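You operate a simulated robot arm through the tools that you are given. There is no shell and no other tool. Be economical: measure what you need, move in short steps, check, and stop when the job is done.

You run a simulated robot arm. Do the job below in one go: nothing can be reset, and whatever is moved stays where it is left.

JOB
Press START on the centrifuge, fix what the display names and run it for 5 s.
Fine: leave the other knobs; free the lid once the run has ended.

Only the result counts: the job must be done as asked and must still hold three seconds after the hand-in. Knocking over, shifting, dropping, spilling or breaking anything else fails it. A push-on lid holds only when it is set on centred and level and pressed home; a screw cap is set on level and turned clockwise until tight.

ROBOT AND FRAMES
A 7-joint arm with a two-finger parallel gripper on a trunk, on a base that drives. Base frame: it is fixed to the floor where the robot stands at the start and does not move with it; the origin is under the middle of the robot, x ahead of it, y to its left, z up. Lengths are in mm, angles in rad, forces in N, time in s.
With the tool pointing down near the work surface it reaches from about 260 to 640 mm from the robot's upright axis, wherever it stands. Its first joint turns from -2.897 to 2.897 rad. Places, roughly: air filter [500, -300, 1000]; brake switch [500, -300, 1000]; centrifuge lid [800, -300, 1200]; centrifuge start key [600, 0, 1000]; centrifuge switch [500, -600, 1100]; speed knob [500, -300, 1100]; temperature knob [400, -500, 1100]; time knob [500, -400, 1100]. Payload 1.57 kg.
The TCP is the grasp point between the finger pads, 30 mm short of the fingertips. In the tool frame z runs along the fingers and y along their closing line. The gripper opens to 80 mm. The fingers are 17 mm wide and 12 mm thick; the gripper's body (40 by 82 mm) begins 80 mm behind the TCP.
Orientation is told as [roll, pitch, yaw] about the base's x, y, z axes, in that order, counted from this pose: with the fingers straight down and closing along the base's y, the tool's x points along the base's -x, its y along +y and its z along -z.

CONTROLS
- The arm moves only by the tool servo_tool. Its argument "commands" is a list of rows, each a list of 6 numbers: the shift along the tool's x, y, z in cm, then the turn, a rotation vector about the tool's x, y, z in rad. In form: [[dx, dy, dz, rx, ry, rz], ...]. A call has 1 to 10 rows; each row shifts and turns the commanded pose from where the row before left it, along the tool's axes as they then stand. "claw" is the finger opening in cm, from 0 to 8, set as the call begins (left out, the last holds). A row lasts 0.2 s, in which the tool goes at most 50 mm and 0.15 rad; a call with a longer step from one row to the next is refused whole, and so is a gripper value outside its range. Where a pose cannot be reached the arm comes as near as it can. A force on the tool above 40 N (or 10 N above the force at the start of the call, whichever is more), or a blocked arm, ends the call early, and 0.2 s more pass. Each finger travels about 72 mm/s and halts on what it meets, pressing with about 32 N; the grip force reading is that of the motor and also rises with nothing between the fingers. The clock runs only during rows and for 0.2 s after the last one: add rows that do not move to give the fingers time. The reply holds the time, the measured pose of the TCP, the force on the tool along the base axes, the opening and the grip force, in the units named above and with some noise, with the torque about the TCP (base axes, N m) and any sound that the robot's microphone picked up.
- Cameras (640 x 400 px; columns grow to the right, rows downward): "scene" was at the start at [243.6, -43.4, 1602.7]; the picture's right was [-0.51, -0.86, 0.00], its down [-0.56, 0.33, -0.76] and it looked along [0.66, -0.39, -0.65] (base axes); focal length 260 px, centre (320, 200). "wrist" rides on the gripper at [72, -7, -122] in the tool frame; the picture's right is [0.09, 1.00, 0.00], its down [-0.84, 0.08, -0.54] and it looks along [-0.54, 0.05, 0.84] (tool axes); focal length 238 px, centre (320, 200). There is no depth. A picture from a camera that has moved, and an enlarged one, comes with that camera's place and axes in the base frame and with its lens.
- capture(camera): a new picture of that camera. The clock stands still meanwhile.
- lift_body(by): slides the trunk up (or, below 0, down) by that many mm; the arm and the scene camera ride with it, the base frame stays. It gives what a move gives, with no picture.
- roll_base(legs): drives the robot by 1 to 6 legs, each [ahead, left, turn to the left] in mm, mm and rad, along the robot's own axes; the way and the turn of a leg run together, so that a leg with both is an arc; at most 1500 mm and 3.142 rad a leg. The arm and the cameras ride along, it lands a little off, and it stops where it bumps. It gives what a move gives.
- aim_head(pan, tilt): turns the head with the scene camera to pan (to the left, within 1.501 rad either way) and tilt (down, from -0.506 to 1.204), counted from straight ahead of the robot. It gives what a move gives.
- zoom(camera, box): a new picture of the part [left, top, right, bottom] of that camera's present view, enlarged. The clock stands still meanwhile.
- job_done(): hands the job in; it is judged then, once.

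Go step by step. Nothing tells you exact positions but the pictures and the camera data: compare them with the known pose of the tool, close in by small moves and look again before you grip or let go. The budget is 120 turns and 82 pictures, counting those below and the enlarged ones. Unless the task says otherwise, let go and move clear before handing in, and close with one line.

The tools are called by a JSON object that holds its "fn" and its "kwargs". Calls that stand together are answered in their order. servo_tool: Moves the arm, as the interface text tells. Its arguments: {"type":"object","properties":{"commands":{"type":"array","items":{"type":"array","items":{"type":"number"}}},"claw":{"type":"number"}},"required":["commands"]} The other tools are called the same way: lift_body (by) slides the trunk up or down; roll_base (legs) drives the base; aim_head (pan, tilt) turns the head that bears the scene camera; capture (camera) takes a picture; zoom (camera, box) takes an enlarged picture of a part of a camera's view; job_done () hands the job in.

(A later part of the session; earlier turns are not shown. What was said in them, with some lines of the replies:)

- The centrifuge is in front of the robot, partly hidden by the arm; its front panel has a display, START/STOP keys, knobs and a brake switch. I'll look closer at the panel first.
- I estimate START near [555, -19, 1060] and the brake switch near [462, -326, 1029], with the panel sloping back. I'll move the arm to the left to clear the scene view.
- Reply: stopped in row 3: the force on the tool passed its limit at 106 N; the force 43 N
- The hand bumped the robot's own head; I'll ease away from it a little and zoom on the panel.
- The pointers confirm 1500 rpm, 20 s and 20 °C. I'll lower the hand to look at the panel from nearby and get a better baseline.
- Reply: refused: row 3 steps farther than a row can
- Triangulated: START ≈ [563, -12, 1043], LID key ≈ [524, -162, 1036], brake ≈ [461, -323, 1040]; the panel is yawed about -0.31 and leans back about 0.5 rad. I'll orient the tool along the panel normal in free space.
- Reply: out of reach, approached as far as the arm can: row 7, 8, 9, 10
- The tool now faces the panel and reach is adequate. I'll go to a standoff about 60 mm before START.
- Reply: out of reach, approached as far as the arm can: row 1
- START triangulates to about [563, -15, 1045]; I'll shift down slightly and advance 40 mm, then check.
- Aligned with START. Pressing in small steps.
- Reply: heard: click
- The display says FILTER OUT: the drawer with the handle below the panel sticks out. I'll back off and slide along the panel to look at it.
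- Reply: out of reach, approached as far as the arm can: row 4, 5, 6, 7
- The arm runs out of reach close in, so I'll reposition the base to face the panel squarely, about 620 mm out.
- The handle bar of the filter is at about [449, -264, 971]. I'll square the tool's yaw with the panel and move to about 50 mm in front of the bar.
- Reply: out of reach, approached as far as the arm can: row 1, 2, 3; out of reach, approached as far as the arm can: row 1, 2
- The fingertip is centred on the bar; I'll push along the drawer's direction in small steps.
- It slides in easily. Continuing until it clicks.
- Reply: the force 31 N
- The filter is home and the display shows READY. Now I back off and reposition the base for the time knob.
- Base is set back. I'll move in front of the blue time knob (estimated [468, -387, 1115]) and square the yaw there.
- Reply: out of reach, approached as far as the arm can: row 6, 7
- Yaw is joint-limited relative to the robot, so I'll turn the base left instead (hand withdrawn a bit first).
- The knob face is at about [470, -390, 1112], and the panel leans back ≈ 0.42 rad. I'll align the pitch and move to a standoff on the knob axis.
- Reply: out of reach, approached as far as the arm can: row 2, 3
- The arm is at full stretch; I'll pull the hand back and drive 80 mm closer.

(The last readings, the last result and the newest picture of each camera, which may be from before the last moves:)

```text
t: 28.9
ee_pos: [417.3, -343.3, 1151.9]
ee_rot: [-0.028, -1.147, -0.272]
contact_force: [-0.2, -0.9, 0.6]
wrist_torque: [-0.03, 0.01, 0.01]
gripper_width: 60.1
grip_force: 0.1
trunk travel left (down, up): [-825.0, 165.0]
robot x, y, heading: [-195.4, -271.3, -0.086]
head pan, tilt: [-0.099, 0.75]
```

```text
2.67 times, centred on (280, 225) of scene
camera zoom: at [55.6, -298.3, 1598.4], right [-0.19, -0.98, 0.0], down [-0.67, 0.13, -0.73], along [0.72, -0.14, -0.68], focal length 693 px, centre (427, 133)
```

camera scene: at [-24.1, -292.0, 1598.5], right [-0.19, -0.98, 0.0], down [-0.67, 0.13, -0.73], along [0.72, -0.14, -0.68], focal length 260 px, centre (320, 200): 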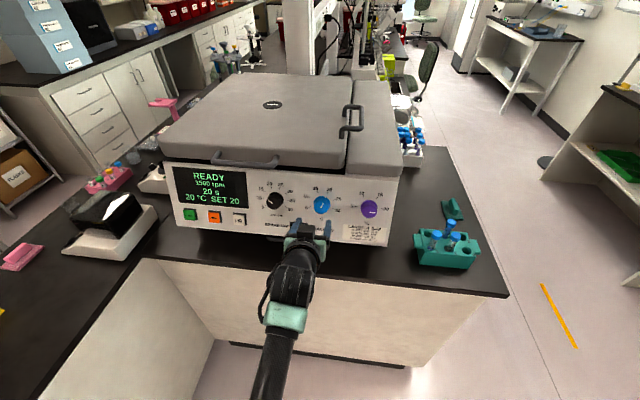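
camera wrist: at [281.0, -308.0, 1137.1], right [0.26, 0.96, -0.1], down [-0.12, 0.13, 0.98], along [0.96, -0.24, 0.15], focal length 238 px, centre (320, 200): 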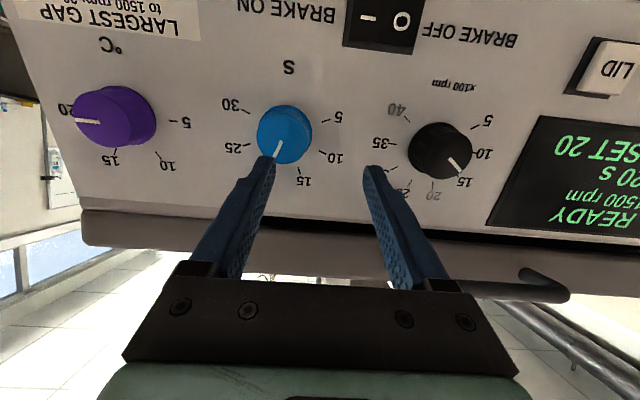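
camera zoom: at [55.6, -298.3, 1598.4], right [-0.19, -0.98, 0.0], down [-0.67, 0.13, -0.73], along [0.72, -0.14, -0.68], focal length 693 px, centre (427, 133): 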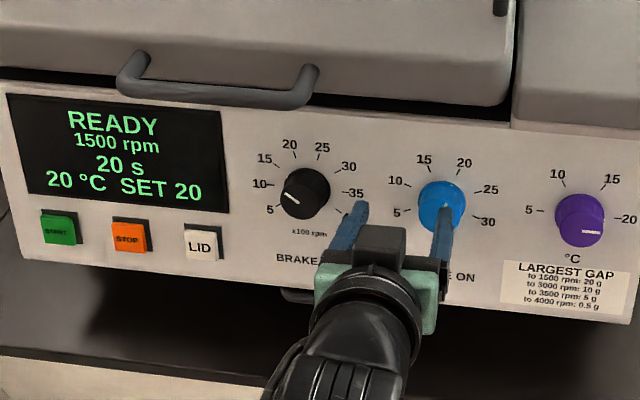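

{"fn": "servo_tool", "kwargs": {"commands": [[0.83, -3.07, 0, 0, 0, 0], [0, 0, 1, 0, 0, 0], [0, 0, 0, 0, 0, 0]], "claw": 7}}

{"fn": "capture", "kwargs": {"camera": "wrist"}}

{"fn": "zoom", "kwargs": {"camera": "scene", "box": [240, 170, 400, 270]}}

```text
t: 29.7
ee_pos: [424.8, -345.2, 1149.8]
ee_rot: [-0.037, -1.149, -0.262]
contact_force: [-0.8, 0.2, 0.3]
wrist_torque: [-0.02, -0.01, 0.01]
gripper_width: 70.1
grip_force: 0.1
out of reach, approached as far as the arm can: row 1
trunk travel left (down, up): [-825.0, 165.0]
robot x, y, heading: [-197.6, -264.9, -0.084]
head pan, tilt: [-0.099, 0.75]
```

```text
39 pictures are left
camera wrist: at [289.0, -310.7, 1133.7], right [0.25, 0.96, -0.1], down [-0.12, 0.13, 0.98], along [0.96, -0.24, 0.15], focal length 238 px, centre (320, 200)
```

wrist: 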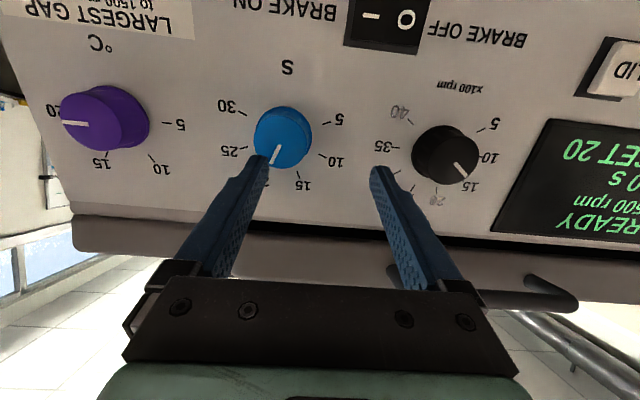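

```text
4.00 times, centred on (320, 220) of scene
camera zoom: at [54.4, -298.1, 1598.6], right [-0.19, -0.98, 0.0], down [-0.67, 0.13, -0.73], along [0.72, -0.14, -0.68], focal length 1039 px, centre (320, 120)
```

zoom: 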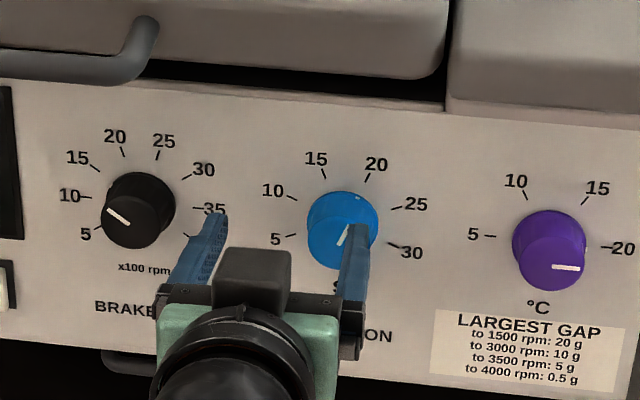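

The lateral move is blocked by a joint limit; I'll test whether turning the hand about its own axis (clockwise, which also pre-winds for the knob) frees it.

{"fn": "servo_tool", "kwargs": {"commands": [[0, 0, -1, 0, 0, 0.15], [0, 0, 0, 0, 0, 0.15], [0, 0, 0, 0, 0, 0.15], [0, 0, 0, 0, 0, 0.15], [0, 0, 0, 0, 0, 0]]}}

```text
t: 30.9
ee_pos: [400.1, -321.1, 1122.0]
ee_rot: [0.239, -1.124, -0.566]
contact_force: [-0.3, -0.5, -0.8]
wrist_torque: [0.01, -0.02, -0.02]
gripper_width: 70.0
grip_force: 0.0
out of reach, approached as far as the arm can: row 1, 2, 3, 4
trunk travel left (down, up): [-825.0, 165.0]
robot x, y, heading: [-192.5, -265.0, -0.084]
head pan, tilt: [-0.099, 0.75]
```

{"fn": "servo_tool", "kwargs": {"commands": [[0, 0, 0, 0, 0, -0.15], [0, 0, 0, 0, 0, -0.15], [0, 0, 0, 0, 0, -0.15], [0, 0, 0, 0, 0, -0.15], [0, 0, 0, 0, 0, -0.15], [0, 0, 0, 0, 0, -0.15], [0, 0, 0, 0, 0, -0.15], [0, 0, 0, 0, 0, -0.15], [0, 0, 0, 0, 0, 0]]}}

{"fn": "capture", "kwargs": {"camera": "wrist"}}

```text
t: 32.9
ee_pos: [399.7, -321.8, 1123.4]
ee_rot: [-1.089, -0.433, 1.053]
contact_force: [-1.2, 0.8, 0.5]
wrist_torque: [0.01, 0.02, 0.0]
gripper_width: 70.1
grip_force: 0.0
trunk travel left (down, up): [-825.0, 165.0]
robot x, y, heading: [-193.3, -269.7, -0.085]
head pan, tilt: [-0.099, 0.75]
```

```text
37 pictures are left
camera wrist: at [263.7, -348.6, 1149.2], right [-0.26, 0.48, -0.84], down [-0.11, 0.85, 0.52], along [0.96, 0.23, -0.17], focal length 238 px, centre (320, 200)
```

wrist: 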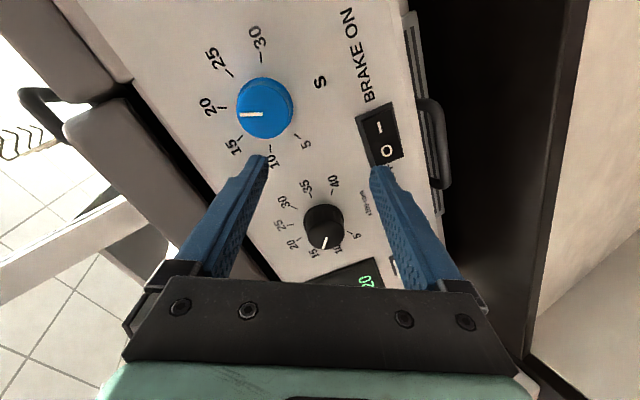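

The limit was joint 7 in the clockwise direction; counter-clockwise is free, which is what the knob needs. Now aligning laterally on the knob axis.

{"fn": "servo_tool", "kwargs": {"commands": [[1.4, -2.2, 0, 0, 0, 0], [1.4, -2.4, 0, 0, 0, 0], [0, 0, 2.5, 0, 0, 0], [0, 0, 0, 0, 0, 0]]}}

{"fn": "capture", "kwargs": {"camera": "wrist"}}

{"fn": "zoom", "kwargs": {"camera": "scene", "box": [240, 170, 400, 270]}}

```text
t: 33.9
ee_pos: [418.6, -361.7, 1127.7]
ee_rot: [-1.086, -0.438, 1.047]
contact_force: [0.5, 0.5, -0.2]
wrist_torque: [-0.04, 0.0, 0.0]
gripper_width: 70.1
grip_force: 0.0
out of reach, approached as far as the arm can: row 2
trunk travel left (down, up): [-825.0, 165.0]
robot x, y, heading: [-197.2, -269.3, -0.085]
head pan, tilt: [-0.099, 0.75]
```

```text
36 pictures are left
camera wrist: at [283.4, -387.6, 1153.7], right [-0.26, 0.48, -0.84], down [-0.11, 0.85, 0.52], along [0.96, 0.22, -0.17], focal length 238 px, centre (320, 200)
```

wrist: 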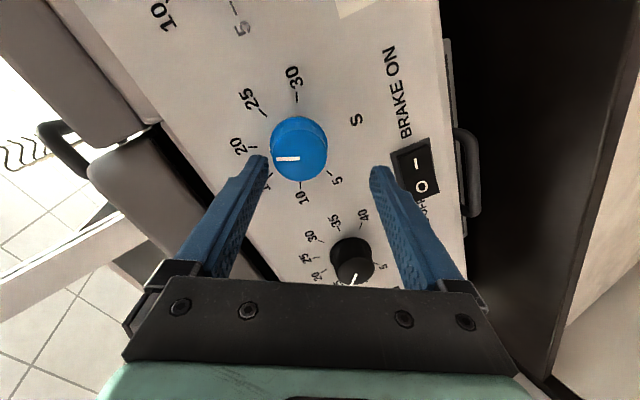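

```text
4.00 times, centred on (320, 220) of scene
camera zoom: at [55.8, -299.6, 1598.3], right [-0.19, -0.98, 0.0], down [-0.67, 0.13, -0.73], along [0.72, -0.14, -0.68], focal length 1039 px, centre (320, 120)
```

zoom: 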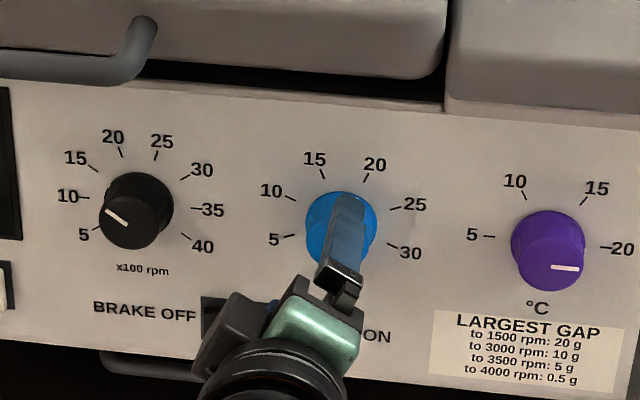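

{"fn": "roll_base", "kwargs": {"legs": [[0, -40, 0]]}}

{"fn": "lift_body", "kwargs": {"by": 12}}

{"fn": "capture", "kwargs": {"camera": "wrist"}}

```text
t: 34.8
ee_pos: [416.3, -399.3, 1128.5]
ee_rot: [-1.089, -0.436, 1.051]
contact_force: [1.4, 0.1, 0.1]
wrist_torque: [0.03, 0.03, -0.01]
gripper_width: 70.0
grip_force: 0.0
trunk travel left (down, up): [-825.0, 165.0]
robot x, y, heading: [-201.6, -306.0, -0.091]
head pan, tilt: [-0.099, 0.75]
```

```text
t: 35.4
ee_pos: [415.0, -399.7, 1140.1]
ee_rot: [-1.09, -0.437, 1.05]
contact_force: [-0.2, -0.5, 0.3]
wrist_torque: [-0.02, 0.02, 0.03]
gripper_width: 69.9
grip_force: 0.0
trunk travel left (down, up): [-837.0, 153.0]
robot x, y, heading: [-204.9, -310.8, -0.089]
head pan, tilt: [-0.099, 0.75]
```

```text
34 pictures are left
camera wrist: at [279.6, -426.7, 1166.7], right [-0.26, 0.48, -0.84], down [-0.11, 0.85, 0.52], along [0.96, 0.23, -0.17], focal length 238 px, centre (320, 200)
```

wrist: 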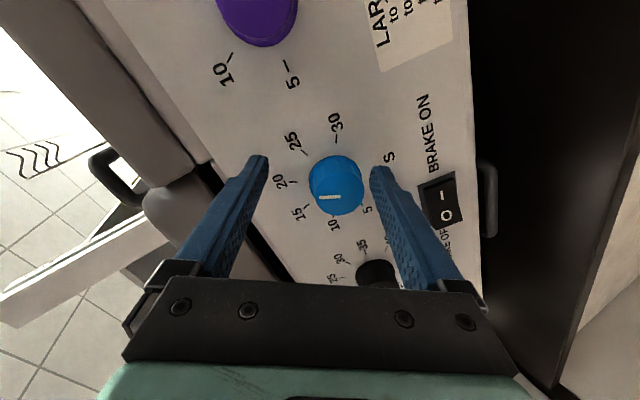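

{"fn": "servo_tool", "kwargs": {"commands": [[-2.6, 1.6, 0, 0, 0, 0], [0, 0, 1.5, 0, 0, 0], [0, 0, 0, 0, 0, 0]]}}

{"fn": "capture", "kwargs": {"camera": "wrist"}}

{"fn": "zoom", "kwargs": {"camera": "scene", "box": [200, 170, 360, 270]}}

```text
t: 36.2
ee_pos: [436.6, -372.8, 1130.8]
ee_rot: [-1.089, -0.436, 1.05]
contact_force: [0.5, -0.3, -0.5]
wrist_torque: [0.01, -0.02, 0.01]
gripper_width: 70.1
grip_force: 0.0
trunk travel left (down, up): [-837.0, 153.0]
robot x, y, heading: [-195.8, -304.7, -0.086]
head pan, tilt: [-0.099, 0.75]
```

```text
33 pictures are left
camera wrist: at [300.7, -400.2, 1158.9], right [-0.26, 0.48, -0.84], down [-0.11, 0.85, 0.52], along [0.96, 0.23, -0.17], focal length 238 px, centre (320, 200)
```

wrist: 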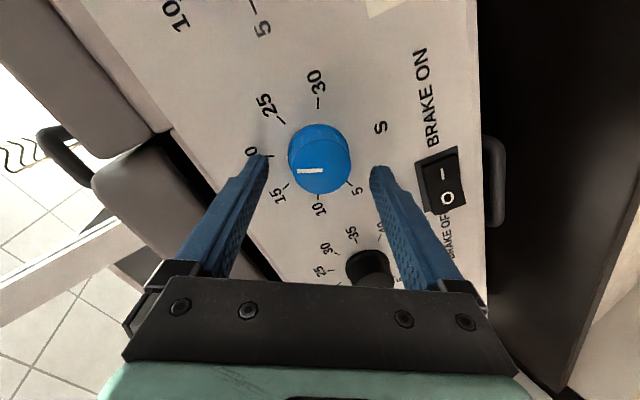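

```text
4.00 times, centred on (280, 220) of scene
camera zoom: at [51.2, -337.4, 1610.6], right [-0.19, -0.98, 0.0], down [-0.67, 0.13, -0.73], along [0.72, -0.14, -0.68], focal length 1039 px, centre (480, 120)
```

zoom: 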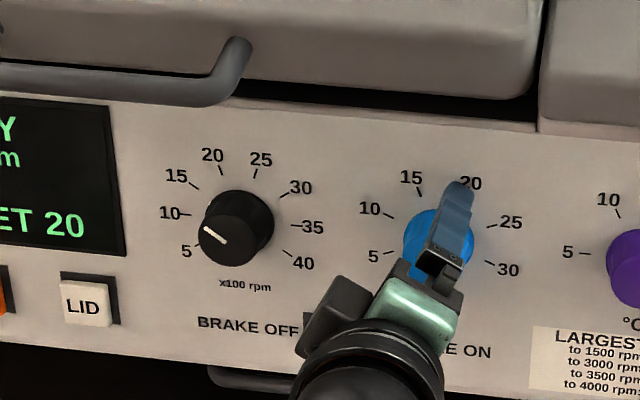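

Aligned within ~2 mm. Advancing so the fingertips straddle the knob.

{"fn": "servo_tool", "kwargs": {"commands": [[-0.2, 0, 1.0, 0, 0, 0], [0, 0, 0.8, 0, 0, 0], [0, 0, 0.7, 0, 0, 0], [0, 0, 0, 0, 0, 0]]}}

{"fn": "capture", "kwargs": {"camera": "wrist"}}

```text
t: 36.8
ee_pos: [443.3, -375.8, 1131.5]
ee_rot: [-1.098, -0.435, 1.055]
contact_force: [-36.3, 8.4, 8.6]
wrist_torque: [-0.47, -1.3, -0.63]
gripper_width: 65.9
grip_force: 0.0
trunk travel left (down, up): [-837.0, 153.0]
robot x, y, heading: [-199.0, -309.6, -0.092]
head pan, tilt: [-0.099, 0.75]
stopped in row 2: the force on the tool passed its limit at 51 N (the readings are from after the stop); the commanded pose is now the measured one
```

```text
31 pictures are left
camera wrist: at [307.2, -402.2, 1156.9], right [-0.25, 0.48, -0.84], down [-0.11, 0.85, 0.51], along [0.96, 0.22, -0.16], focal length 238 px, centre (320, 200)
```

wrist: 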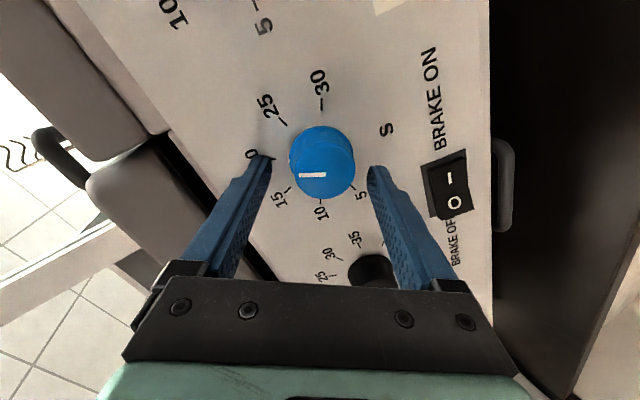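

Contact came earlier than expected; I'll look closely at what is touching before going on.

{"fn": "zoom", "kwargs": {"camera": "wrist", "box": [220, 100, 460, 250]}}

{"fn": "zoom", "kwargs": {"camera": "scene", "box": [240, 170, 400, 270]}}

```text
2.67 times, centred on (340, 175) of wrist
camera zoom: at [307.2, -402.2, 1156.9], right [-0.25, 0.48, -0.84], down [-0.11, 0.85, 0.51], along [0.96, 0.22, -0.16], focal length 636 px, centre (267, 267)
```

zoom: 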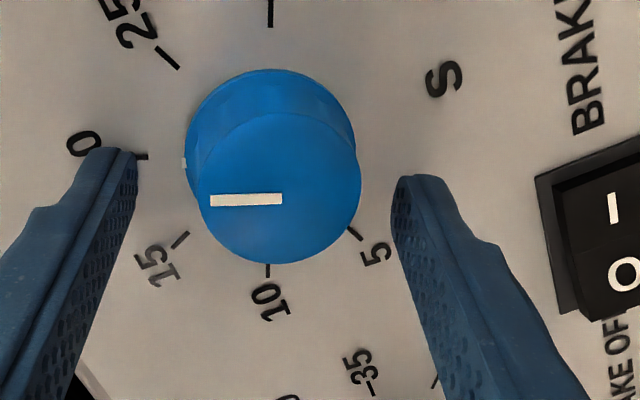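

```text
4.00 times, centred on (320, 220) of scene
camera zoom: at [41.8, -335.6, 1612.3], right [-0.19, -0.98, 0.0], down [-0.67, 0.13, -0.74], along [0.72, -0.14, -0.68], focal length 1039 px, centre (320, 120)
```

zoom: 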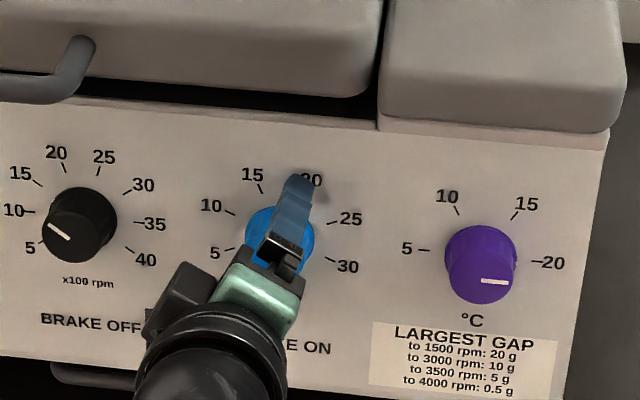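

The upper fingertip touched the panel: the lean is nearer 0.28 rad and the knob is about 39 mm across and 22 mm tall. I'll back off, correct the tilt and centring, and re-advance less.

{"fn": "servo_tool", "kwargs": {"commands": [[0, 0, -1.2, 0, 0, 0], [0, 0, 0, 0.122, -0.076, 0], [0.88, 0.49, 0, 0, 0, 0], [0, 0, 0, 0, 0, 0]]}}

{"fn": "zoom", "kwargs": {"camera": "wrist", "box": [220, 100, 460, 250]}}

```text
t: 37.8
ee_pos: [436.7, -378.7, 1123.9]
ee_rot: [-1.246, -0.463, 1.127]
contact_force: [0.2, -0.3, -0.1]
wrist_torque: [0.0, 0.03, -0.01]
gripper_width: 70.3
grip_force: 0.0
trunk travel left (down, up): [-837.0, 153.0]
robot x, y, heading: [-200.3, -306.9, -0.091]
head pan, tilt: [-0.099, 0.75]
```

```text
2.67 times, centred on (340, 175) of wrist
camera zoom: at [297.4, -406.2, 1131.7], right [-0.14, 0.44, -0.89], down [-0.18, 0.87, 0.46], along [0.97, 0.23, -0.04], focal length 636 px, centre (267, 267)
```

zoom: 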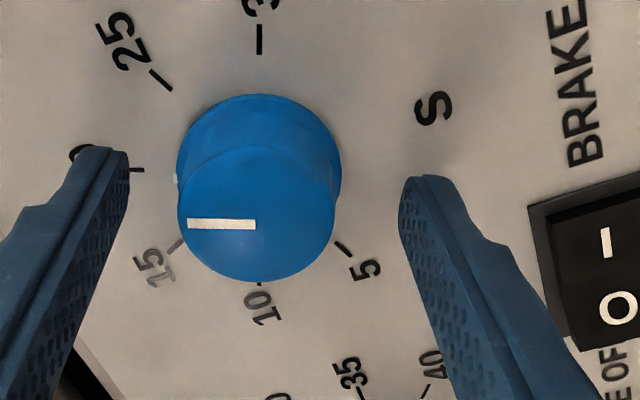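

Tilt is now matched. A small centring correction, then advance 10 mm and close gently.

{"fn": "servo_tool", "kwargs": {"commands": [[-0.35, -0.28, 0, 0, 0, 0], [0, 0, 0.5, 0, 0, 0], [0, 0, 0.5, 0, 0, 0], [0, 0, 0, 0, 0, 0]]}}

{"fn": "zoom", "kwargs": {"camera": "wrist", "box": [220, 100, 460, 250]}}

```text
t: 38.8
ee_pos: [444.0, -380.7, 1125.4]
ee_rot: [-1.246, -0.462, 1.127]
contact_force: [-21.7, 4.0, 3.3]
wrist_torque: [0.26, 0.95, 0.23]
gripper_width: 70.9
grip_force: 0.6
trunk travel left (down, up): [-837.0, 153.0]
robot x, y, heading: [-201.7, -310.8, -0.083]
head pan, tilt: [-0.099, 0.75]
```

```text
2.67 times, centred on (340, 175) of wrist
camera zoom: at [305.1, -407.0, 1133.9], right [-0.14, 0.44, -0.89], down [-0.18, 0.87, 0.46], along [0.97, 0.23, -0.04], focal length 636 px, centre (267, 267)
```

zoom: 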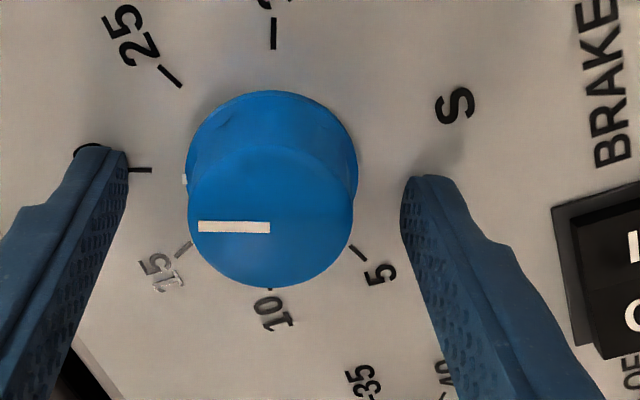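

{"fn": "servo_tool", "kwargs": {"commands": [[0.1, 0, -0.4, -0.05, 0.03, 0], [0, 0, 0, 0, 0, 0], [0, 0, 0, 0, 0, 0]]}}

{"fn": "servo_tool", "kwargs": {"commands": [[0, 0, 0, 0, 0, 0], [0, 0, 0, 0, 0, 0], [0, 0, 0, 0, 0, 0]], "claw": 3.2}}

{"fn": "zoom", "kwargs": {"camera": "wrist", "box": [220, 100, 460, 250]}}

```text
t: 39.6
ee_pos: [442.8, -378.9, 1124.0]
ee_rot: [-1.181, -0.451, 1.096]
contact_force: [-0.8, -0.2, 0.8]
wrist_torque: [-0.02, -0.01, 0.0]
gripper_width: 70.1
grip_force: 0.0
trunk travel left (down, up): [-837.0, 153.0]
robot x, y, heading: [-201.3, -306.6, -0.085]
head pan, tilt: [-0.099, 0.75]
```

```text
t: 40.4
ee_pos: [442.5, -379.8, 1125.6]
ee_rot: [-1.184, -0.453, 1.095]
contact_force: [0.7, -0.3, 0.6]
wrist_torque: [-0.45, -0.87, -0.52]
gripper_width: 39.8
grip_force: 45.7
trunk travel left (down, up): [-837.0, 153.0]
robot x, y, heading: [-198.0, -307.5, -0.086]
head pan, tilt: [-0.099, 0.75]
```

```text
2.67 times, centred on (340, 175) of wrist
camera zoom: at [305.1, -406.9, 1141.2], right [-0.19, 0.46, -0.87], down [-0.16, 0.86, 0.49], along [0.97, 0.23, -0.09], focal length 636 px, centre (267, 267)
```

zoom: 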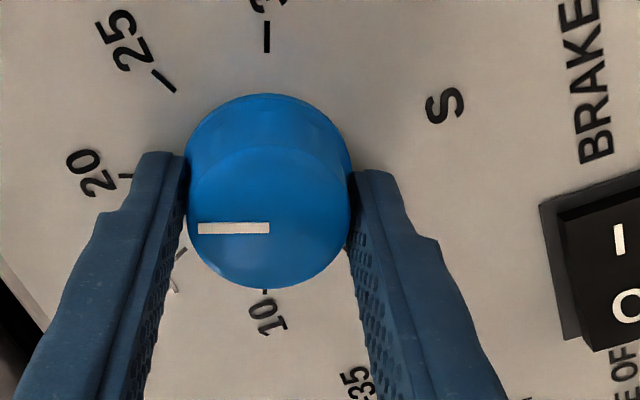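

Knob gripped. Turning counter-clockwise a little and checking the display.

{"fn": "servo_tool", "kwargs": {"commands": [[0, 0, 0, 0, 0, -0.12], [0, 0, 0, 0, 0, -0.12], [0, 0, 0, 0, 0, -0.12], [0, 0, 0, 0, 0, -0.12], [0, 0, 0, 0, 0, 0]]}}

{"fn": "zoom", "kwargs": {"camera": "scene", "box": [100, 150, 340, 300]}}

```text
t: 41.6
ee_pos: [443.3, -379.1, 1125.6]
ee_rot: [-1.222, -0.002, 1.274]
contact_force: [-0.7, -0.9, -2.6]
wrist_torque: [-0.45, -1.02, -0.37]
gripper_width: 39.7
grip_force: 45.1
trunk travel left (down, up): [-837.0, 153.0]
robot x, y, heading: [-200.8, -308.2, -0.09]
head pan, tilt: [-0.099, 0.75]
```

```text
2.67 times, centred on (220, 225) of scene
camera zoom: at [50.9, -337.7, 1610.5], right [-0.19, -0.98, 0.0], down [-0.67, 0.13, -0.73], along [0.72, -0.14, -0.68], focal length 693 px, centre (587, 133)
```

zoom: 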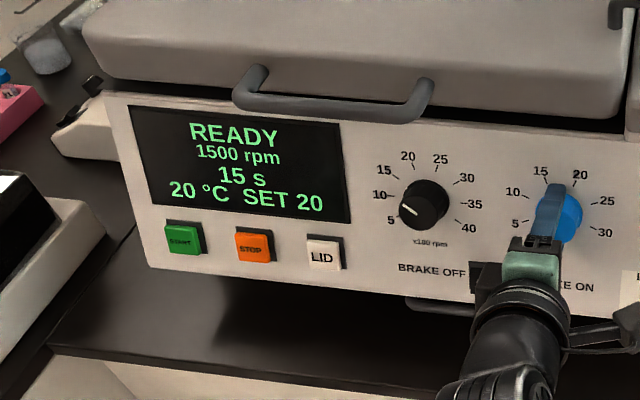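

Direction is right (15 s shown). Continuing.

{"fn": "servo_tool", "kwargs": {"commands": [[0, 0, 0, 0, 0, -0.13], [0, 0, 0, 0, 0, -0.13], [0, 0, 0, 0, 0, -0.13], [0, 0, 0, 0, 0, -0.13], [0, 0, 0, 0, 0, -0.13], [0, 0, 0, 0, 0, -0.13], [0, 0, 0, 0, 0, -0.13], [0, 0, 0, 0, 0, -0.13], [0, 0, 0, 0, 0, -0.13], [0, 0, 0, 0, 0, 0]]}}

{"fn": "zoom", "kwargs": {"camera": "scene", "box": [100, 150, 340, 300]}}

{"fn": "capture", "kwargs": {"camera": "wrist"}}

```text
t: 43.8
ee_pos: [440.4, -380.5, 1123.8]
ee_rot: [-0.815, 1.041, 1.956]
contact_force: [-12.5, -1.1, -12.8]
wrist_torque: [-0.29, -0.41, -0.55]
gripper_width: 39.3
grip_force: 44.4
trunk travel left (down, up): [-837.0, 153.0]
robot x, y, heading: [-200.9, -303.9, -0.083]
head pan, tilt: [-0.099, 0.75]
```

```text
2.67 times, centred on (220, 225) of scene
camera zoom: at [50.4, -338.1, 1610.5], right [-0.19, -0.98, 0.0], down [-0.67, 0.13, -0.73], along [0.72, -0.14, -0.68], focal length 693 px, centre (587, 133)
```

zoom: 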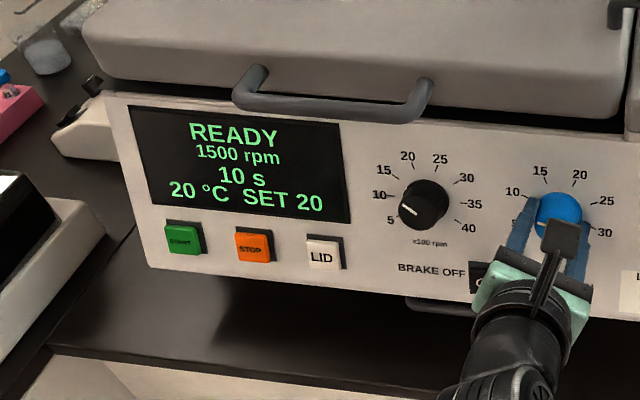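

```text
23 pictures are left
camera wrist: at [348.8, -374.4, 1229.9], right [-0.38, -0.88, -0.29], down [-0.68, 0.48, -0.56], along [0.63, -0.02, -0.78], focal length 238 px, centre (320, 200)
```

wrist: 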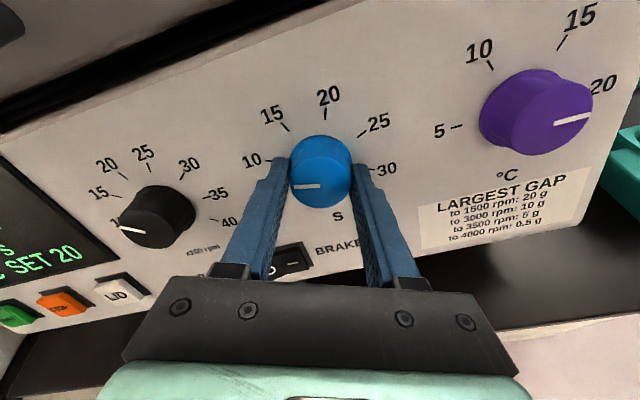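

10 s now; turning further toward 5.

{"fn": "servo_tool", "kwargs": {"commands": [[0, 0, 0, 0, 0, -0.13], [0, 0, 0, 0, 0, -0.13], [0, 0, 0, 0, 0, -0.13], [0, 0, 0, 0, 0, -0.13], [0, 0, 0, 0, 0, 0]]}}

{"fn": "zoom", "kwargs": {"camera": "scene", "box": [100, 150, 340, 300]}}

```text
t: 45.0
ee_pos: [441.2, -381.1, 1123.0]
ee_rot: [0.31, 1.198, -3.113]
contact_force: [-13.5, -4.7, -11.5]
wrist_torque: [-0.46, 0.24, -1.54]
gripper_width: 39.4
grip_force: 45.0
trunk travel left (down, up): [-837.0, 153.0]
robot x, y, heading: [-201.9, -308.6, -0.083]
head pan, tilt: [-0.099, 0.75]
```

```text
2.67 times, centred on (220, 225) of scene
camera zoom: at [50.2, -338.7, 1610.6], right [-0.19, -0.98, 0.0], down [-0.67, 0.13, -0.73], along [0.72, -0.14, -0.68], focal length 693 px, centre (587, 133)
```

zoom: 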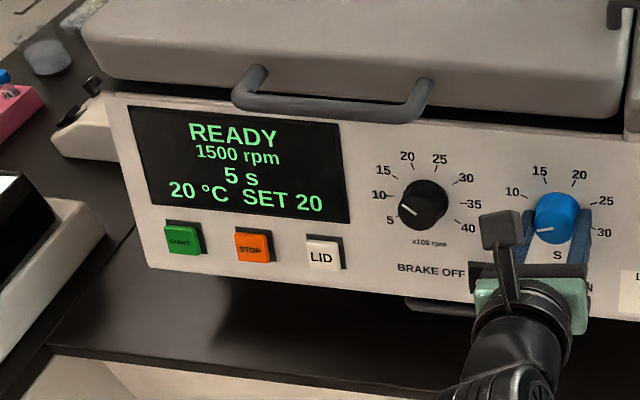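

The display reads 5 s. Releasing and backing straight out.

{"fn": "servo_tool", "kwargs": {"commands": [[0, 0, 0, 0, 0, 0], [0, 0, 0, 0, 0, 0], [0, 0, 0, 0, 0, 0], [0, 0, -2, 0, 0, 0], [0, 0, -4, 0, 0, 0], [0, 0, -4, 0, 0, 0], [0, 0, 0, 0, 0, 0]], "claw": 6.5}}

{"fn": "zoom", "kwargs": {"camera": "scene", "box": [100, 150, 420, 350]}}

```text
t: 46.6
ee_pos: [352.7, -352.8, 1157.6]
ee_rot: [0.306, 1.207, -3.11]
contact_force: [0.7, -0.3, -0.4]
wrist_torque: [-0.02, 0.0, -0.02]
gripper_width: 64.9
grip_force: 0.1
trunk travel left (down, up): [-837.0, 153.0]
robot x, y, heading: [-204.1, -306.0, -0.088]
head pan, tilt: [-0.099, 0.75]
```

```text
2.00 times, centred on (260, 250) of scene
camera zoom: at [51.5, -337.8, 1610.4], right [-0.19, -0.98, 0.0], down [-0.67, 0.13, -0.73], along [0.72, -0.14, -0.68], focal length 520 px, centre (440, 100)
```

zoom: 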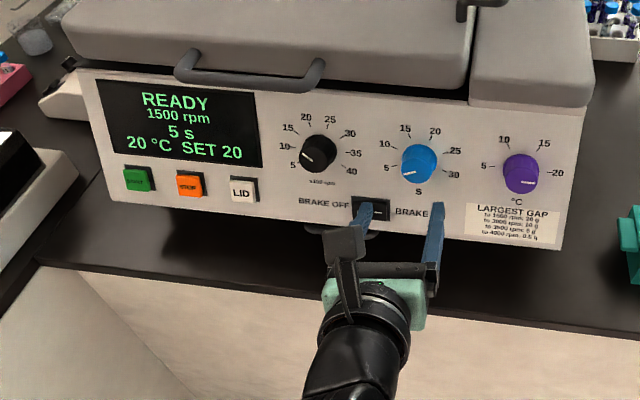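

The setting holds at 5 s. Driving the base left and slightly ahead to reach START and LID.

{"fn": "roll_base", "kwargs": {"legs": [[0, 270, 0], [70, 0, 0]]}}

{"fn": "servo_tool", "kwargs": {"commands": [[0, 0, 0, 0, 0, 0], [0, 0, 0, 0, 0, 0], [0, 0, 0, 0, 0, 0]], "claw": 0}}

{"fn": "capture", "kwargs": {"camera": "wrist"}}

{"fn": "capture", "kwargs": {"camera": "scene"}}

```text
t: 49.1
ee_pos: [447.5, -86.7, 1157.3]
ee_rot: [0.309, 1.206, -3.108]
contact_force: [1.1, 0.1, 0.1]
wrist_torque: [0.02, 0.0, -0.02]
gripper_width: 65.0
grip_force: 0.2
trunk travel left (down, up): [-837.0, 153.0]
robot x, y, heading: [-103.5, -43.5, -0.089]
head pan, tilt: [-0.099, 0.75]
```

```text
t: 49.9
ee_pos: [446.4, -86.8, 1158.0]
ee_rot: [0.308, 1.208, -3.109]
contact_force: [0.5, 0.3, -0.3]
wrist_torque: [0.0, 0.01, -0.01]
gripper_width: 0.0
grip_force: 21.3
trunk travel left (down, up): [-837.0, 153.0]
robot x, y, heading: [-106.3, -43.0, -0.085]
head pan, tilt: [-0.099, 0.75]
```

```text
20 pictures are left
camera wrist: at [364.1, -45.8, 1266.8], right [-0.22, -0.96, 0.19], down [-0.81, 0.06, -0.59], along [0.55, -0.28, -0.79], focal length 238 px, centre (320, 200)
```

wrist: 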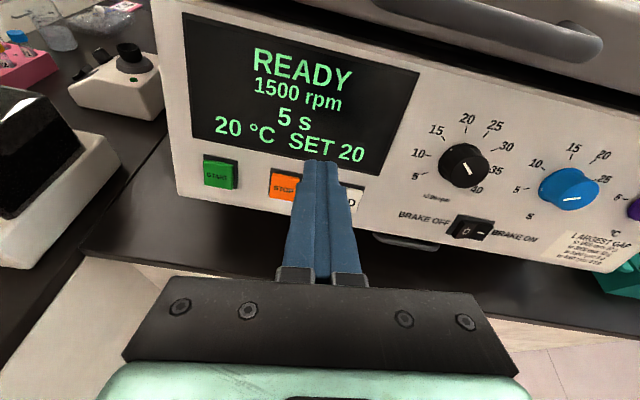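

```text
19 pictures are left
camera scene: at [143.8, -73.7, 1610.6], right [-0.18, -0.98, 0.0], down [-0.67, 0.13, -0.73], along [0.72, -0.14, -0.68], focal length 260 px, centre (320, 200)
```

scene: 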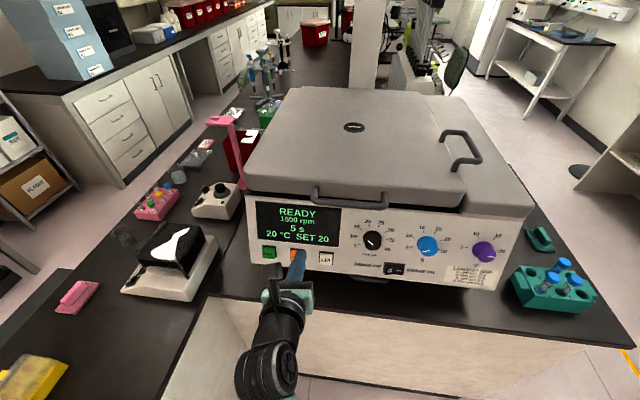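

START is at about [563, -13, 1046]. Moving to 30 mm in front of it.

{"fn": "servo_tool", "kwargs": {"commands": [[-1.56, -2.82, 1.5, 0, 0, 0], [-1.56, -2.82, 1.5, 0, 0, 0], [-1.56, -2.82, 1.5, 0, 0, 0], [-1.56, -2.82, 1.5, 0, 0, 0], [0, 0, 0, 0, 0, 0]]}}

{"fn": "capture", "kwargs": {"camera": "wrist"}}

```text
t: 51.1
ee_pos: [506.8, 4.9, 1067.8]
ee_rot: [0.308, 1.207, -3.11]
contact_force: [0.1, -0.1, -0.5]
wrist_torque: [0.02, 0.0, 0.01]
gripper_width: 0.1
grip_force: 20.8
trunk travel left (down, up): [-837.0, 153.0]
robot x, y, heading: [-107.5, -44.6, -0.085]
head pan, tilt: [-0.099, 0.75]
```

```text
18 pictures are left
camera wrist: at [424.3, 45.7, 1175.7], right [-0.22, -0.96, 0.19], down [-0.81, 0.06, -0.59], along [0.55, -0.28, -0.78], focal length 238 px, centre (320, 200)
```

wrist: 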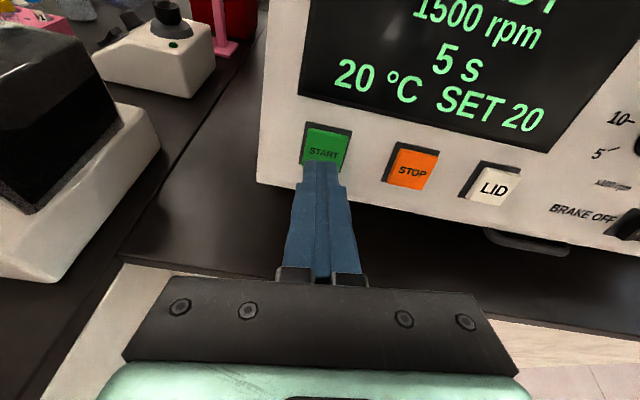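

Aligned. Pressing START.

{"fn": "servo_tool", "kwargs": {"commands": [[0, 0, 1.5, 0, 0, 0], [0, 0, 0.8, 0, 0, 0], [0, 0, 0.4, 0, 0, 0], [0, 0, 0.3, 0, 0, 0], [0, 0, 0.2, 0, 0, 0]]}}

{"fn": "zoom", "kwargs": {"camera": "scene", "box": [240, 180, 400, 280]}}

```text
t: 52.3
ee_pos: [533.8, -4.6, 1057.2]
ee_rot: [0.307, 1.206, -3.108]
contact_force: [-4.8, 1.2, 2.6]
wrist_torque: [-0.01, -0.05, 0.01]
gripper_width: 0.0
grip_force: 21.4
trunk travel left (down, up): [-837.0, 153.0]
robot x, y, heading: [-105.7, -40.8, -0.084]
head pan, tilt: [-0.099, 0.75]
heard: click
```

```text
4.00 times, centred on (320, 230) of scene
camera zoom: at [142.9, -73.3, 1610.8], right [-0.18, -0.98, 0.0], down [-0.67, 0.13, -0.73], along [0.72, -0.14, -0.68], focal length 1039 px, centre (320, 80)
```

zoom: 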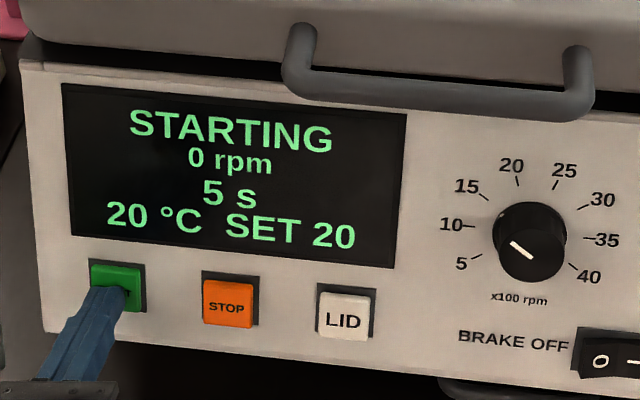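

It is starting. I'll back off and slide over to the LID key while it runs.

{"fn": "servo_tool", "kwargs": {"commands": [[0, 0, -3, 0, 0, 0], [0, 0, -1, 0, 0, 0], [-0.4, 4, 0, 0, 0, 0], [-0.4, 4, 0, 0, 0, 0], [-0.4, 4, 0, 0, 0, 0], [-0.4, 3.8, 0, 0, 0, 0], [0, 0, 0, 0, 0, 0]]}}

{"fn": "capture", "kwargs": {"camera": "wrist"}}

```text
t: 53.9
ee_pos: [452.2, -146.8, 1074.1]
ee_rot: [0.309, 1.206, -3.11]
contact_force: [0.2, 0.1, -0.1]
wrist_torque: [0.0, 0.0, -0.01]
gripper_width: 0.0
grip_force: 20.9
trunk travel left (down, up): [-837.0, 153.0]
robot x, y, heading: [-110.5, -40.5, -0.082]
head pan, tilt: [-0.099, 0.75]
```

```text
16 pictures are left
camera wrist: at [371.7, -105.2, 1181.5], right [-0.22, -0.96, 0.19], down [-0.81, 0.06, -0.59], along [0.55, -0.28, -0.79], focal length 238 px, centre (320, 200)
```

wrist: 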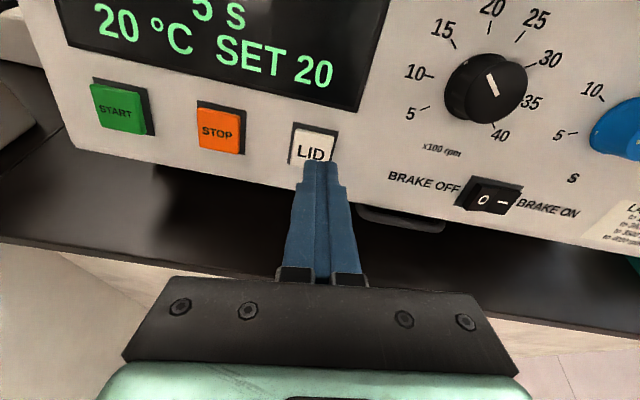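

LID is nearly aligned. I'll correct slightly, wait, and watch the display.

{"fn": "servo_tool", "kwargs": {"commands": [[0, -0.7, 0, 0, 0, 0], [0, 0, 1, 0, 0, 0], [0, 0, 0, 0, 0, 0], [0, 0, 0, 0, 0, 0], [0, 0, 0, 0, 0, 0], [0, 0, 0, 0, 0, 0], [0, 0, 0, 0, 0, 0], [0, 0, 0, 0, 0, 0], [0, 0, 0, 0, 0, 0], [0, 0, 0, 0, 0, 0]]}}

{"fn": "zoom", "kwargs": {"camera": "scene", "box": [240, 180, 400, 280]}}

```text
t: 56.1
ee_pos: [462.8, -142.3, 1069.3]
ee_rot: [0.309, 1.205, -3.108]
contact_force: [0.2, -0.1, 0.3]
wrist_torque: [0.02, 0.0, 0.0]
gripper_width: 0.0
grip_force: 21.6
trunk travel left (down, up): [-837.0, 153.0]
robot x, y, heading: [-106.7, -44.0, -0.088]
head pan, tilt: [-0.099, 0.75]
```

```text
4.00 times, centred on (320, 230) of scene
camera zoom: at [144.3, -73.7, 1610.5], right [-0.18, -0.98, 0.0], down [-0.67, 0.13, -0.73], along [0.72, -0.14, -0.68], focal length 1039 px, centre (320, 80)
```

zoom: 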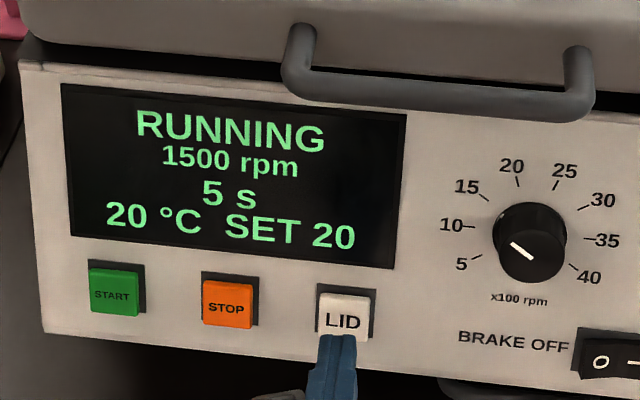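

It is running at 1500 rpm. Waiting for the run and braking to finish.

{"fn": "servo_tool", "kwargs": {"commands": [[0, 0, 0, 0, 0, 0], [0, 0, 0, 0, 0, 0], [0, 0, 0, 0, 0, 0], [0, 0, 0, 0, 0, 0], [0, 0, 0, 0, 0, 0], [0, 0, 0, 0, 0, 0], [0, 0, 0, 0, 0, 0], [0, 0, 0, 0, 0, 0], [0, 0, 0, 0, 0, 0], [0, 0, 0, 0, 0, 0]]}}

{"fn": "servo_tool", "kwargs": {"commands": [[0, 0, 0, 0, 0, 0], [0, 0, 0, 0, 0, 0], [0, 0, 0, 0, 0, 0], [0, 0, 0, 0, 0, 0], [0, 0, 0, 0, 0, 0], [0, 0, 0, 0, 0, 0], [0, 0, 0, 0, 0, 0], [0, 0, 0, 0, 0, 0], [0, 0, 0, 0, 0, 0], [0, 0, 0, 0, 0, 0]]}}

{"fn": "servo_tool", "kwargs": {"commands": [[0, 0, 0, 0, 0, 0], [0, 0, 0, 0, 0, 0], [0, 0, 0, 0, 0, 0], [0, 0, 0, 0, 0, 0], [0, 0, 0, 0, 0, 0], [0, 0, 0, 0, 0, 0], [0, 0, 0, 0, 0, 0], [0, 0, 0, 0, 0, 0], [0, 0, 0, 0, 0, 0], [0, 0, 0, 0, 0, 0]]}}

{"fn": "zoom", "kwargs": {"camera": "scene", "box": [240, 180, 400, 280]}}

```text
t: 58.3
ee_pos: [464.6, -141.9, 1069.4]
ee_rot: [0.309, 1.204, -3.108]
contact_force: [0.6, 0.3, 0.7]
wrist_torque: [-0.05, 0.0, 0.01]
gripper_width: 0.0
grip_force: 21.5
trunk travel left (down, up): [-837.0, 153.0]
robot x, y, heading: [-107.7, -42.3, -0.083]
head pan, tilt: [-0.099, 0.75]
```

```text
t: 60.5
ee_pos: [464.1, -143.0, 1069.5]
ee_rot: [0.309, 1.205, -3.107]
contact_force: [0.1, 0.1, -0.4]
wrist_torque: [0.0, -0.02, -0.03]
gripper_width: 0.2
grip_force: 21.5
trunk travel left (down, up): [-837.0, 153.0]
robot x, y, heading: [-107.0, -44.8, -0.09]
head pan, tilt: [-0.099, 0.75]
```

```text
t: 62.7
ee_pos: [464.4, -142.3, 1069.5]
ee_rot: [0.308, 1.204, -3.108]
contact_force: [0.6, -0.5, 0.3]
wrist_torque: [0.01, -0.02, -0.04]
gripper_width: 0.0
grip_force: 21.8
trunk travel left (down, up): [-837.0, 153.0]
robot x, y, heading: [-103.0, -43.3, -0.086]
head pan, tilt: [-0.099, 0.75]
```

```text
4.00 times, centred on (320, 230) of scene
camera zoom: at [144.3, -73.7, 1610.5], right [-0.18, -0.98, 0.0], down [-0.67, 0.13, -0.73], along [0.72, -0.14, -0.68], focal length 1039 px, centre (320, 80)
```

zoom: 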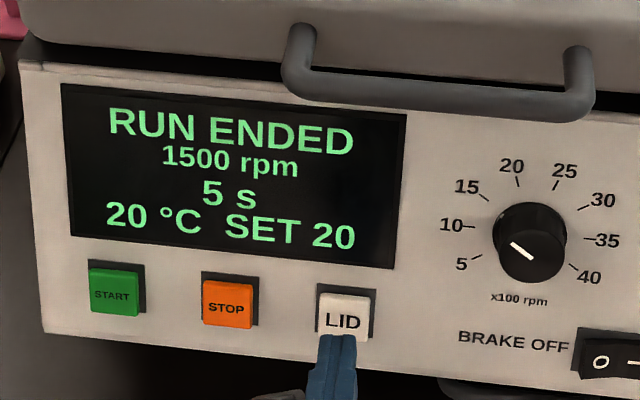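

RUN ENDED is shown. Checking alignment then pressing LID.

{"fn": "servo_tool", "kwargs": {"commands": [[0, 0, 1.5, 0, 0, 0], [0, 0, 0, 0, 0, 0]]}}

{"fn": "capture", "kwargs": {"camera": "wrist"}}

```text
t: 63.3
ee_pos: [477.4, -145.2, 1063.7]
ee_rot: [0.307, 1.203, -3.109]
contact_force: [0.2, 0.5, 0.1]
wrist_torque: [0.01, -0.01, -0.02]
gripper_width: 0.2
grip_force: 20.9
trunk travel left (down, up): [-837.0, 153.0]
robot x, y, heading: [-103.1, -40.9, -0.081]
head pan, tilt: [-0.099, 0.75]
```

```text
13 pictures are left
camera wrist: at [395.5, -104.6, 1171.3], right [-0.22, -0.96, 0.19], down [-0.81, 0.06, -0.59], along [0.55, -0.28, -0.79], focal length 238 px, centre (320, 200)
```

wrist: 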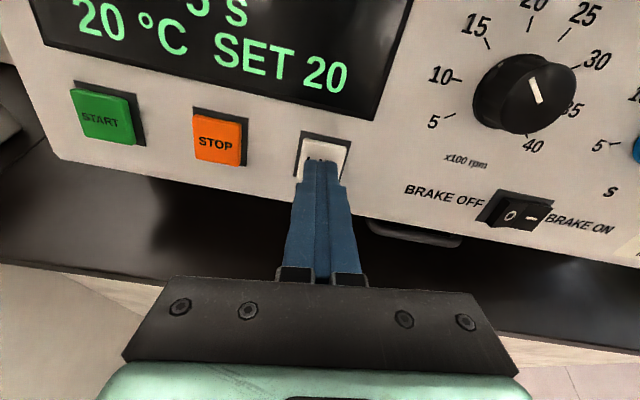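

{"fn": "servo_tool", "kwargs": {"commands": [[0, 0, 0.5, 0, 0, 0], [0, 0, 0.5, 0, 0, 0], [0, 0, 0.3, 0, 0, 0], [0, 0, 0.3, 0, 0, 0], [0, 0, 0.2, 0, 0, 0]]}}

{"fn": "zoom", "kwargs": {"camera": "scene", "box": [240, 180, 400, 280]}}

```text
t: 64.5
ee_pos: [490.0, -150.1, 1059.9]
ee_rot: [0.309, 1.208, -3.105]
contact_force: [-30.3, 8.0, 9.1]
wrist_torque: [0.01, -0.16, -0.1]
gripper_width: 0.0
grip_force: 21.4
trunk travel left (down, up): [-837.0, 153.0]
robot x, y, heading: [-106.3, -44.8, -0.081]
head pan, tilt: [-0.099, 0.75]
heard: click
```

```text
4.00 times, centred on (320, 230) of scene
camera zoom: at [137.9, -71.9, 1611.8], right [-0.18, -0.98, 0.0], down [-0.67, 0.12, -0.73], along [0.72, -0.14, -0.68], focal length 1039 px, centre (320, 80)
```

zoom: 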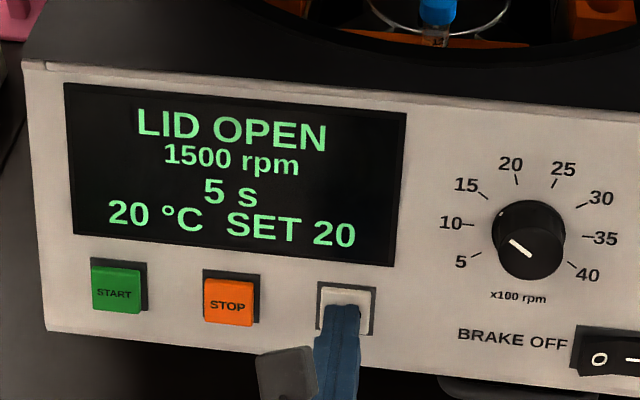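

The lid has sprung open. Backing the hand clear and taking a last look.

{"fn": "servo_tool", "kwargs": {"commands": [[0, 0, -3, 0, 0, 0], [0, 0, -4, 0, 0, 0], [0, 0, -4, 0, 0, 0], [0, 0, 0, 0, 0, 0], [0, 0, 0, 0, 0, 0], [0, 0, 0, 0, 0, 0]]}}

{"fn": "capture", "kwargs": {"camera": "scene"}}

```text
t: 65.9
ee_pos: [394.9, -121.6, 1094.1]
ee_rot: [0.308, 1.204, -3.109]
contact_force: [-0.2, 0.3, 0.4]
wrist_torque: [0.0, -0.03, 0.0]
gripper_width: 0.0
grip_force: 21.5
trunk travel left (down, up): [-837.0, 153.0]
robot x, y, heading: [-107.1, -43.2, -0.083]
head pan, tilt: [-0.099, 0.75]
```

```text
11 pictures are left
camera scene: at [144.4, -73.7, 1610.5], right [-0.18, -0.98, 0.0], down [-0.67, 0.13, -0.73], along [0.72, -0.14, -0.68], focal length 260 px, centre (320, 200)
```

scene: 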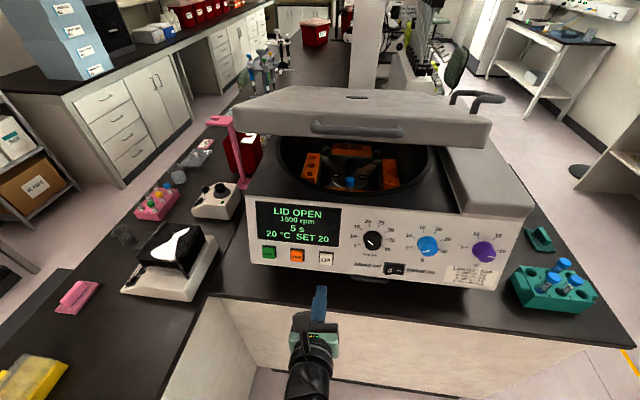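

The lid is open, the display shows LID OPEN with 1500 rpm, 5 s and 20 °C, nothing else has moved, and the hand is clear. Handing in.

{"fn": "job_done", "kwargs": {}}

```text
The job is handed in.
```

The job is done: START showed FILTER OUT, so I pushed the air filter home, set the time knob to 5 s and ran it at 1500 rpm to RUN ENDED. I then pressed LID, and the display showed LID OPEN. The speed and temperature knobs and the brake switch were left alone.
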